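You operate a simulated robot arm through the tools that you are given. There is no shell and no other tool. Be economical: measure what you need, move in short steps, check, and stop when the job is done.

Carry out the task below with a simulated robot arm. There is one attempt and no reset: what you move stays moved.

TASK
Open the press three drawer.

It is judged by the outcome, as a careful person would: the job done as asked, and still so three seconds after it is handed in. It fails if anything else is knocked over, pushed out of place, dropped, spilled or broken.

THE ROBOT
A 6-joint arm with a two-finger parallel gripper, fixed in place. Base frame: the origin is at the foot of the arm, x ahead of it, y to its left, z up. Lengths are in cm, angles in degrees, forces in N, time in s.
With the tool pointing down near the work surface it reaches from about 22 to 66 cm from the base axis. Its first joint turns from -66.0 to 66.0 degrees. Payload 2.9 kg.
Tool frame: the origin (TCP) lies between the finger pads and is the grasp point; the fingertips stand 3 cm ahead of it; z points along the fingers, y is the line along which they close. The gripper opens to 11 cm. The fingers are 2 cm wide and 1 cm thick; the gripper's body (4.8 by 11.2 cm) begins 5.5 cm behind the TCP.
Orientation is that of the tool frame in the base frame, as a unit quaternion [x, y, z, w]. With the fingers straight down and closing along the base's y, the tool's x points along the base's -x, its y along +y and its z along -z.

THE INTERFACE
- The arm moves only by the tool jog_arm. Its argument "motion" is a list that holds one entry, the list of rows, each a list of 6 numbers: the shift along the tool's x, y, z in mm, then the turn, a rotation vector about the tool's x, y, z in degrees. In form: [[[tx, ty, tz, wx, wy, wz], ...]]. A call has 1 to 8 rows; each row is the pose to reach, as a shift and turn from the pose commanded when the call began, along the tool's axes at that moment. "fingers" is the closure in counts, from 0 (fully open) to 255 (shut), set as the call begins (left out, the last holds). A row lasts 0.2 s, in which the tool goes at most 5 cm and 8.6 degrees; a call with a longer step from one row to the next is refused whole, and so is a gripper value outside its range. A pose out of reach is approached as far as the arm can. The call stops where the force on the tool passes 40 N (or 10 N more than at its start, if that is more) or the arm is blocked; 0.2 s more then pass. The fingers move at their own pace (about 10.8 cm/s each) and stop on an object; they squeeze with about 25 N. The grip force told is the motor's: it shows also when the fingers shut on nothing. Time passes only in rows, and 0.2 s behind the last, so rows that repeat a pose let the fingers close. It gives the time, the measured TCP pose, the force on the tool (base axes), the opening and the grip force at its end, in the units of the frame above (readings bear some noise).
- Cameras (640 x 400 px; columns grow to the right, rows downward): "scene" is fixed at [7.57, 44.92, 135.78]; the picture's right is [-0.68, -0.73, 0.00], its down [-0.57, 0.54, -0.62] and it looks along [0.45, -0.42, -0.79] (base axes); focal length 370 px, centre (320, 200). "wrist" rides on the gripper at [-3.6, 0, -5.7] in the tool frame; the picture's right is [0.00, -1.00, 0.00], its down [0.97, 0.00, -0.24] and it looks along [0.24, 0.00, 0.97] (tool axes); focal length 218 px, centre (320, 200).
- get_image(camera): a new picture of that camera. No time passes.
- locate(camera, pixels): there is no depth. For up to 12 entries [column, row, z] of the newest picture of that camera ("zoom" is the newest enlarged one), the place [x, y] in the base frame at which the ray of that pixel passes the height z, good to about 0.2 cm. No time passes.
- enlarge(camera, box): a new picture of the part [left, top, right, bottom] of that camera's present view, enlarged. No time passes.
- sign_off(): hands the job in; it is judged then, once.

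Work in short steps. Measure before you move; look again where a grasp or a placing could have gone wrong, and mend it. You have 60 turns and 20 pictures in all, the two below and enlarged ones among them. Open the gripper and draw the arm clear of the work before you hand the job in, unless the task says otherwise; then end with one line.

The tools are called as name(argument=value, ...) on one line, values as JSON. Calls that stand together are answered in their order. jog_arm: Moves the arm, as the interface text tells. Its arguments: {"type":"object","properties":{"motion":{"type":"array","items":{"type":"array","items":{"type":"array","items":{"type":"number"}}}},"fingers":{"type":"number"}},"required":["motion"]} The other tools are called the same way: get_image (camera) takes a picture; locate (camera, pixels) gives the place at which the rays of pixels pass given heights; enlarge (camera, box) takes an enlarged picture of a part of a camera's view; sign_off () hands the job in.

At the start:

```text
time_s: 0.0
eef_pos: [32.45, 14.46, 85.08]
ee_rot: [0.0, 1.0, 0.0, 0.001]
ft_force: [0.1, 0.0, 0.2]
grip_width: 10.98
grasp_force: 0.1
```

scene: 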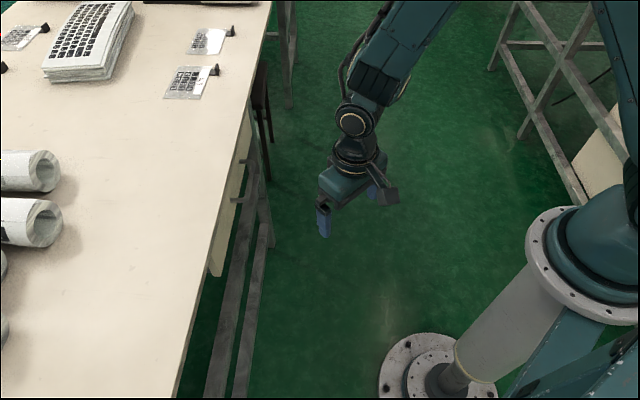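
wrist: 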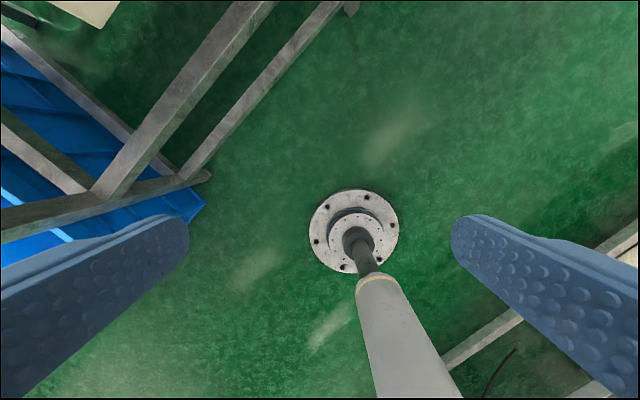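

The scene shows a bench edge with drawer-like pieces near (235,200) and labels near (190,60). I'll enlarge both areas.

enlarge(camera="scene", box=[180, 60, 300, 290])

enlarge(camera="scene", box=[0, 0, 260, 120])

```text
1.74 times, centred on (240, 175) of scene
```

zoom: 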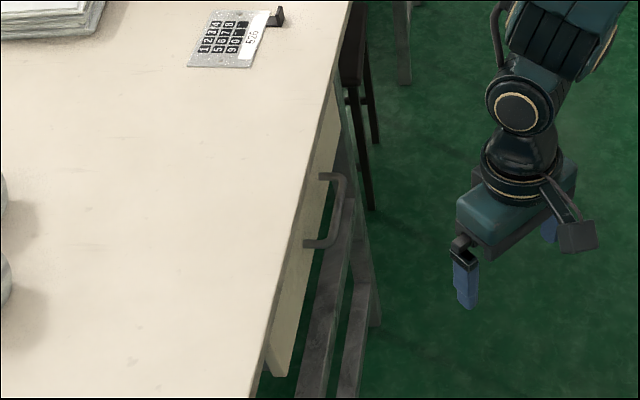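

```text
2.46 times, centred on (130, 60) of scene
```

zoom: 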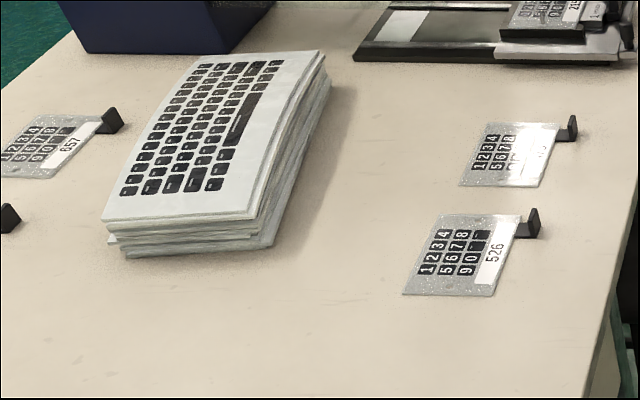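

Cards and one handle at about (245,181) on the bench's front. I'll measure the bench edge, drawer and handle, and look closer at the back of the bench.

locate(camera="scene", pixels=[[271, 5, 66], [248, 100, 66], [207, 270, 66], [176, 395, 66], [250, 159, 60], [238, 199, 60], [222, 275, 60], [240, 90, 60], [185, 82, 66], [208, 40, 66], [22, 36, 66], [30, 220, 66]])

enlarge(camera="scene", box=[130, 0, 290, 100])

```text
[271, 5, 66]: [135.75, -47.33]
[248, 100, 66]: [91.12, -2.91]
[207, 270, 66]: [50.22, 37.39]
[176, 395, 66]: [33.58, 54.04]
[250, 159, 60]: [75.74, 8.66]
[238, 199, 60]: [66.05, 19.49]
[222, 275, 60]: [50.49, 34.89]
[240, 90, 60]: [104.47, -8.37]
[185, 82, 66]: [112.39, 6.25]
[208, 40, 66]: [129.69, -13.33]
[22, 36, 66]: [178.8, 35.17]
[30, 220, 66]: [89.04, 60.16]
```

```text
4.00 times, centred on (210, 50) of scene
```

zoom: 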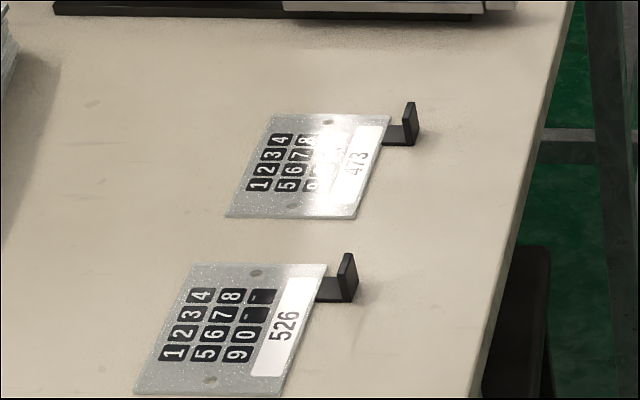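

The bench edge runs diagonally (x+y≈88); the drawer's handle is near (71,14), facing (-1,-1). I first yaw the tool 45° and back off to get a look at the front.

jog_arm(motion=[[[-14, -40, 0, 0, 0, -6], [-28, -80, 0, 0, 0, -12], [-42, -120, 0, 0, 0, -18], [-56, -160, 0, 0, 0, -24], [-70, -200, 0, 0, 0, -30], [-84, -240, 0, 0, 0, -38], [-95, -275, 0, 0, 0, -45]]])

```text
time_s: 1.6
eef_pos: [41.85, -12.92, 84.96]
ee_rot: [-0.384, 0.923, 0.0, 0.001]
ft_force: [0.4, -0.2, 0.0]
grip_width: 10.99
grasp_force: 0.0
```

Yaw is right. Now I pitch the tool up towards horizontal and lower it a bit.

jog_arm(motion=[[[0, 0, 10, 0, -8.5, 0], [0, 0, 20, 0, -17, 0], [0, 0, 30, 0, -25.5, 0], [0, 0, 40, 0, -34, 0], [0, 0, 50, 0, -42.5, 0], [0, 0, 60, 0, -51, 0], [0, 0, 70, 0, -59.5, 0], [0, 0, 80, 0, -68, 0]]])

get_image(camera="wrist")

```text
time_s: 3.4
eef_pos: [41.91, -13.14, 77.0]
ee_rot: [-0.317, 0.765, 0.214, 0.518]
ft_force: [0.0, 1.0, 0.0]
grip_width: 10.99
grasp_force: 0.1
```

```text
14 pictures are left
```

wrist: 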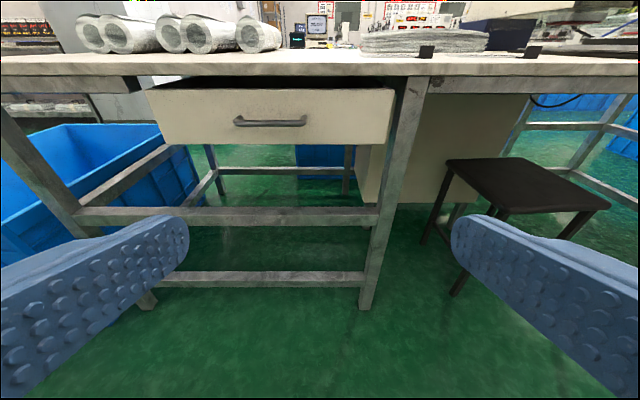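

One drawer is visible at (275,117), with a panel to its right at (425,140). I'll enlarge to check for labels or other drawers.

enlarge(camera="wrist", box=[130, 60, 290, 160])

enlarge(camera="wrist", box=[260, 0, 580, 200])

```text
4.00 times, centred on (210, 110) of wrist
```

zoom: 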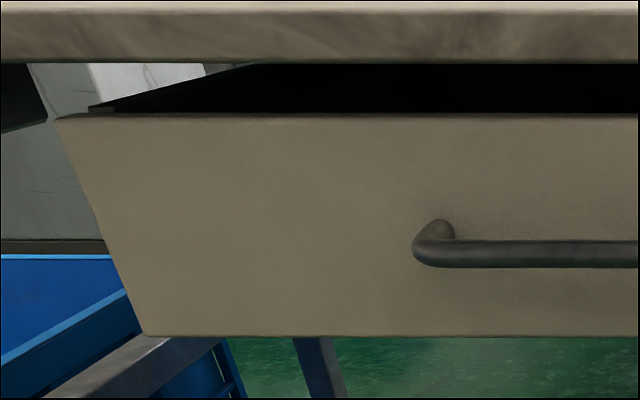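

```text
2.00 times, centred on (420, 100) of wrist
```

zoom: 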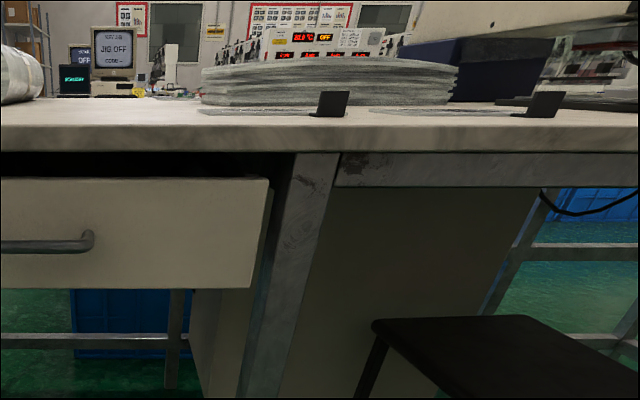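

Only one drawer is there. I triangulate the handle using both cameras' rays.

locate(camera="wrist", pixels=[[237, 122, 72], [237, 122, 68], [237, 122, 64], [304, 122, 72], [304, 122, 68], [304, 122, 64], [270, 75, 75], [270, 75, 72]])

locate(camera="scene", pixels=[[247, 199, 72], [247, 199, 68], [247, 199, 64], [253, 163, 72], [253, 163, 68], [253, 163, 64], [229, 180, 75], [229, 180, 72]])

```text
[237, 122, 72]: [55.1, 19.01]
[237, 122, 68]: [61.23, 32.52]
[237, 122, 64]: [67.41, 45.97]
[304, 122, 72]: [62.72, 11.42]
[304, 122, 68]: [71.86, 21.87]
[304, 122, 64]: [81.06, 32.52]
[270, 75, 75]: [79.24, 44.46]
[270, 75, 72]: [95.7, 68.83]
```

```text
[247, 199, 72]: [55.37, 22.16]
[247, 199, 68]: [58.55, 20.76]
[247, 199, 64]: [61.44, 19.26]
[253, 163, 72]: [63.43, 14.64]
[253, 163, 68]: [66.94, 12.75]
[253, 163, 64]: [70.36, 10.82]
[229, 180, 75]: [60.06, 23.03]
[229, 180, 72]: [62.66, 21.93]
```

The handle bar runs from about (56.3,22) to (64.7,14.1) at z≈71. I finish the pitch to horizontal and line up with the handle's centre, still about 35 cm away.

jog_arm(motion=[[[14, 22, 6, 0, -5.5, 0], [28, 44, 11, 0, -11, 0], [42, 66, 17, 0, -16.5, 0], [55.6, 88, 22.5, 0, -22, 0], [55.6, 88, 22.5, 0, -22, 0]]])

get_image(camera="wrist")

```text
time_s: 4.6
eef_pos: [33.74, -7.02, 71.36]
ee_rot: [-0.273, 0.657, 0.27, 0.649]
ft_force: [0.3, -0.5, -1.3]
grip_width: 11.0
grasp_force: 0.0
out of reach, approached as far as the arm can: row 4, 5
```

```text
11 pictures are left
```

wrist: 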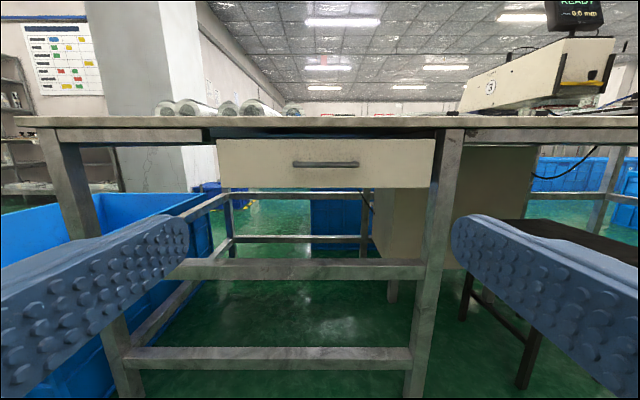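

The handle is at (326,164), consistent with z≈71.2, y-x≈-42.4. Sign "3" is on the machine at that bench. I roll the gripper 90° so the fingers close vertically, moving forward and narrowing the opening.

jog_arm(motion=[[[0, -3, 20, 0, 0, 8], [0, -6, 40, 0, 0, 16], [0, -9, 60, 0, 0, 24], [0, -11, 80, 0, 0, 32], [0, -11, 100, 0, 0, 40], [0, -11, 120, 0, 0, 48], [0, -11, 130, 0, 0, 56], [0, -11, 140, 0, 0, 64]]], fingers=116)

```text
time_s: 6.4
eef_pos: [47.48, -1.36, 70.37]
ee_rot: [0.116, 0.74, 0.544, 0.377]
ft_force: [0.0, 0.1, -0.3]
grip_width: 5.98
grasp_force: 0.0
out of reach, approached as far as the arm can: row 1, 2, 3, 4, 5, 6, 7, 8
```

The pose lags (arm at some limit: tool pitched down 7°, off to the side by ~4 cm). I test moving forward with a small correction to see whether it recovers away from the base.

jog_arm(motion=[[[0, 0, 30, 0, 0, 0], [0, 0, 60, 0, 0, 0], [0, 0, 60, 0, 0, 0]]])

```text
time_s: 7.2
eef_pos: [51.56, 2.98, 69.55]
ee_rot: [0.115, 0.741, 0.544, 0.377]
ft_force: [-0.2, -0.2, 0.1]
grip_width: 6.02
grasp_force: 0.0
```

Moving forward works. Now I command the remaining rotation (−6.6,−2.9,25.9) plus the correction to a 10 cm standoff in front of the handle.

jog_arm(motion=[[[6.5, 10, 17, -1.65, -0.7, 6.5], [13, 20, 34, -3.3, -1.45, 13], [19.6, 30, 50, -5, -2.2, 19.4], [26, 40, 67, -6.6, -2.9, 25.9], [26, 40, 67, -6.6, -2.9, 25.9]]])

get_image(camera="wrist")

```text
time_s: 8.4
eef_pos: [56.95, 11.03, 70.63]
ee_rot: [0.27, 0.656, 0.652, 0.268]
ft_force: [0.0, -0.2, 0.0]
grip_width: 6.04
grasp_force: 0.0
out of reach, approached as far as the arm can: row 2, 3, 4, 5
```

```text
10 pictures are left
```

wrist: 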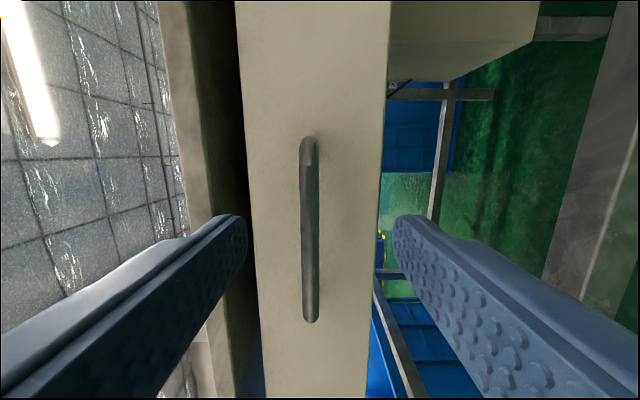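

Orientation is now right. The bar is at column ~310 (6 mm above the tool axis), centre row 229 (about 1.5 cm toward tool +x), about 7.4 cm ahead. I advance with those corrections, stopping short of the front panel.

jog_arm(motion=[[[5, 3, 15, 0, 0, 0], [10, 6, 30, 0, 0, 0], [13, 6, 40, 0, 0, 0], [13, 6, 50, 0, 0, 0], [13, 6, 50, 0, 0, 0]]])

get_image(camera="wrist")

```text
time_s: 9.6
eef_pos: [59.38, 15.53, 71.1]
ee_rot: [0.27, 0.654, 0.653, 0.27]
ft_force: [-0.9, -0.5, 0.3]
grip_width: 6.02
grasp_force: 0.0
```

```text
9 pictures are left
```

wrist: 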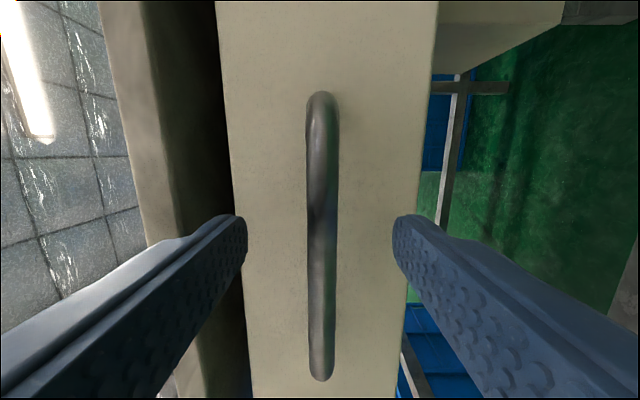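

Bar is now centred (col 322, row 237), about 2.5 cm ahead of the TCP. I advance 15 mm and then close.

jog_arm(motion=[[[0, 0, 8, 0, 0, 0], [0, 0, 15, 0, 0, 0], [0, 0, 15, 0, 0, 0]]])

jog_arm(motion=[[[0, 0, 0, 0, 0, 0], [0, 0, 0, 0, 0, 0], [0, 0, 0, 0, 0, 0], [0, 0, 0, 0, 0, 0]]], fingers=255)

```text
time_s: 10.4
eef_pos: [60.46, 16.61, 71.05]
ee_rot: [0.271, 0.654, 0.653, 0.269]
ft_force: [-0.5, 0.2, 0.3]
grip_width: 6.01
grasp_force: 0.0
```

```text
time_s: 11.4
eef_pos: [60.44, 16.57, 70.97]
ee_rot: [0.269, 0.654, 0.652, 0.271]
ft_force: [-0.9, 0.9, 1.6]
grip_width: 1.16
grasp_force: 44.9
```

The handle is gripped (1.16 cm). I pull straight back 6 cm.

jog_arm(motion=[[[0, 0, -8, 0, 0, 0], [0, 0, -16, 0, 0, 0], [0, 0, -24, 0, 0, 0], [0, 0, -32, 0, 0, 0], [0, 0, -40, 0, 0, 0], [0, 0, -50, 0, 0, 0], [0, 0, -60, 0, 0, 0]]])

```text
time_s: 13.0
eef_pos: [56.65, 12.74, 70.94]
ee_rot: [0.267, 0.655, 0.654, 0.267]
ft_force: [-14.4, 19.7, 16.6]
grip_width: 1.15
grasp_force: 45.0
out of reach, approached as far as the arm can: row 7
```

Opened ~5.4 cm; the arm is near a joint limit in this horizontal pose (sideways force ~25 N). I pivot the tool downwards about the bar to relieve it before pulling more.

jog_arm(motion=[[[0, 0, 0, 4, 0, 0], [0, 0, 0, 8, 0, 0], [0, 0, 0, 12, 0, 0], [0, 0, 0, 12, 0, 0]]])

```text
time_s: 14.0
eef_pos: [56.83, 12.85, 71.22]
ee_rot: [0.294, 0.716, 0.586, 0.238]
ft_force: [-21.3, 19.8, 27.7]
grip_width: 1.17
grasp_force: 45.3
```

Not out of reach now, but stress has built up. I loosen the grip, so the tool relaxes around the bar.

jog_arm(motion=[[[0, 0, 0, 0, 0, 0], [0, 0, 0, 0, 0, 0], [0, 0, 0, 0, 0, 0]]], fingers=140)

get_image(camera="wrist")

get_image(camera="scene")

```text
time_s: 14.8
eef_pos: [56.78, 12.38, 70.83]
ee_rot: [0.296, 0.719, 0.581, 0.24]
ft_force: [0.4, 0.1, 0.0]
grip_width: 4.93
grasp_force: 0.0
```

```text
8 pictures are left
```

wrist: 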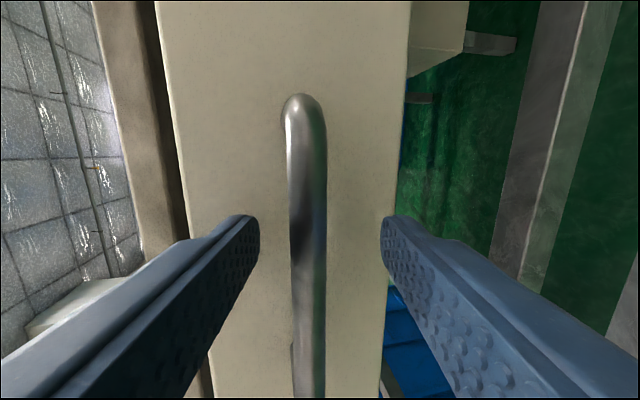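

```text
7 pictures are left
```

scene: 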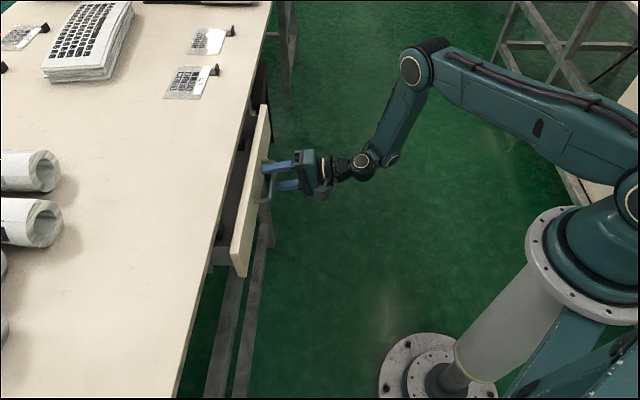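

The grip is loosened without stress; the bar sits near the TCP between the fingers. I tilt the tool another 25° about the bar while it's free.

jog_arm(motion=[[[0, 1, 0, 6, 0, 0], [0, 2, 0, 12, 0, 0], [0, 3, 0, 18, 0, 0], [0, 3, 0, 25, 0, 0], [0, 3, 0, 25, 0, 0]]])

get_image(camera="wrist")

```text
time_s: 16.0
eef_pos: [56.91, 12.6, 71.06]
ee_rot: [0.342, 0.828, 0.411, 0.17]
ft_force: [0.4, 0.5, 0.0]
grip_width: 4.98
grasp_force: 0.0
```

```text
6 pictures are left
```

wrist: 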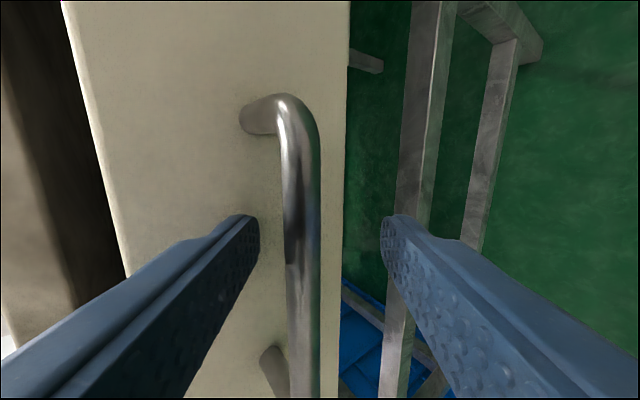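

The bar is centred well enough (column ~302). I shift 4 mm and close.

jog_arm(motion=[[[0, 4, 0, 0, 0, 0], [0, 4, 0, 0, 0, 0], [0, 4, 0, 0, 0, 0], [0, 4, 0, 0, 0, 0]]], fingers=255)

jog_arm(motion=[[[0, -6, -8, 0, 0, 0], [0, -12, -16, 0, 0, 0], [0, -18.2, -23.9, 0, 0, 0], [0, -24.2, -31.8, 0, 0, 0], [0, -30.2, -39.8, 0, 0, 0]]])

```text
time_s: 17.0
eef_pos: [57.25, 12.82, 71.47]
ee_rot: [0.34, 0.827, 0.414, 0.171]
ft_force: [-1.3, 5.4, 19.9]
grip_width: 1.18
grasp_force: 45.1
```

```text
time_s: 18.2
eef_pos: [53.59, 9.27, 71.6]
ee_rot: [0.341, 0.827, 0.414, 0.169]
ft_force: [0.7, 3.5, 21.3]
grip_width: 1.16
grasp_force: 45.0
```

Pulling works smoothly. I continue another 6 cm, with a 3 mm rise to relieve the vertical force.

jog_arm(motion=[[[0, -4, -10, 0, 0, 0], [0, -10, -18, 0, 0, 0], [0, -16, -26, 0, 0, 0], [0, -22, -34, 0, 0, 0], [0, -28, -42, 0, 0, 0], [0, -34, -50, 0, 0, 0]]])

```text
time_s: 19.6
eef_pos: [49.03, 4.81, 71.54]
ee_rot: [0.342, 0.83, 0.407, 0.169]
ft_force: [5.1, -2.4, -30.1]
grip_width: 1.18
grasp_force: 45.2
```

About 16 cm open now. I lower ~2 mm to relax and pull another 4 cm.

jog_arm(motion=[[[0, -1.5, 1, 0, 0, 0], [0, -7.5, -7, 0, 0, 0], [0, -13.5, -15, 0, 0, 0], [0, -19.5, -23, 0, 0, 0], [0, -25.7, -31, 0, 0, 0]]])

get_image(camera="scene")

```text
time_s: 20.8
eef_pos: [46.47, 2.08, 71.64]
ee_rot: [0.342, 0.827, 0.412, 0.17]
ft_force: [0.1, 2.5, -10.9]
grip_width: 1.17
grasp_force: 44.8
```

```text
5 pictures are left
```

scene: 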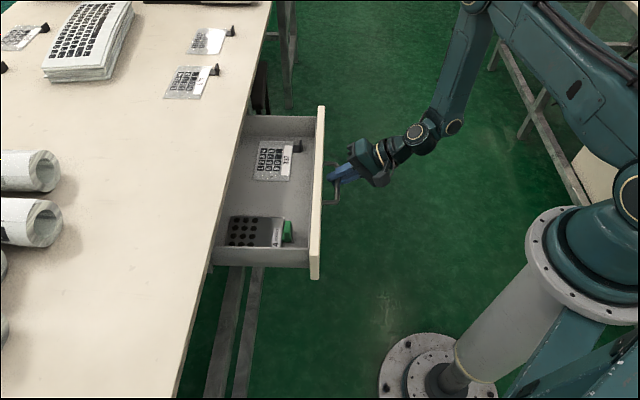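

The drawer is open about 20 cm with its contents visible. I relax, open the fingers and then back away along the tool axis.

jog_arm(motion=[[[0, 0, 0, 0, 0, 0], [0, 0, 0, 0, 0, 0], [0, 0, 0, 0, 0, 0]]], fingers=140)

jog_arm(motion=[[[0, 0, -15, 0, 0, 0], [0, 0, -30, 0, 0, 0], [0, 0, -45, 0, 0, 0], [0, 0, -65, 0, 0, 0], [0, 0, -90, 0, 0, 0], [0, 0, -90, 0, 0, 0]]])

get_image(camera="scene")

```text
time_s: 21.6
eef_pos: [46.63, 2.06, 71.7]
ee_rot: [0.341, 0.828, 0.412, 0.172]
ft_force: [-0.6, -1.6, 3.3]
grip_width: 4.97
grasp_force: 0.7
```

```text
time_s: 23.0
eef_pos: [41.38, -3.0, 76.9]
ee_rot: [0.342, 0.828, 0.411, 0.17]
ft_force: [0.2, -0.5, -0.3]
grip_width: 4.98
grasp_force: 0.0
```

```text
4 pictures are left
```

scene: 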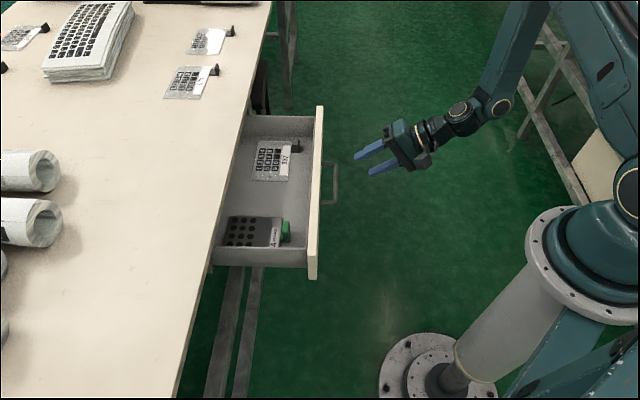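

The drawer stays open, the gripper is clear of the handle and open, and nothing else has moved. I open the fingers fully, back off a bit more and hand in.

jog_arm(motion=[[[0, 0, -10, 0, 0, 0], [0, 0, -20, 0, 0, 0], [0, 0, -30, 0, 0, 0], [0, 0, -30, 0, 0, 0]]], fingers=0)

sign_off()

```text
time_s: 24.0
eef_pos: [39.74, -4.79, 78.71]
ee_rot: [0.342, 0.828, 0.41, 0.172]
ft_force: [-0.9, -0.9, 0.3]
grip_width: 11.0
grasp_force: 0.2
```

```text
The job is handed in.
```

The drawer is open about 20 cm and the arm is clear; I saw no "press three" label on it, but it was the only drawer in view, at the bench with a machine marked "3".
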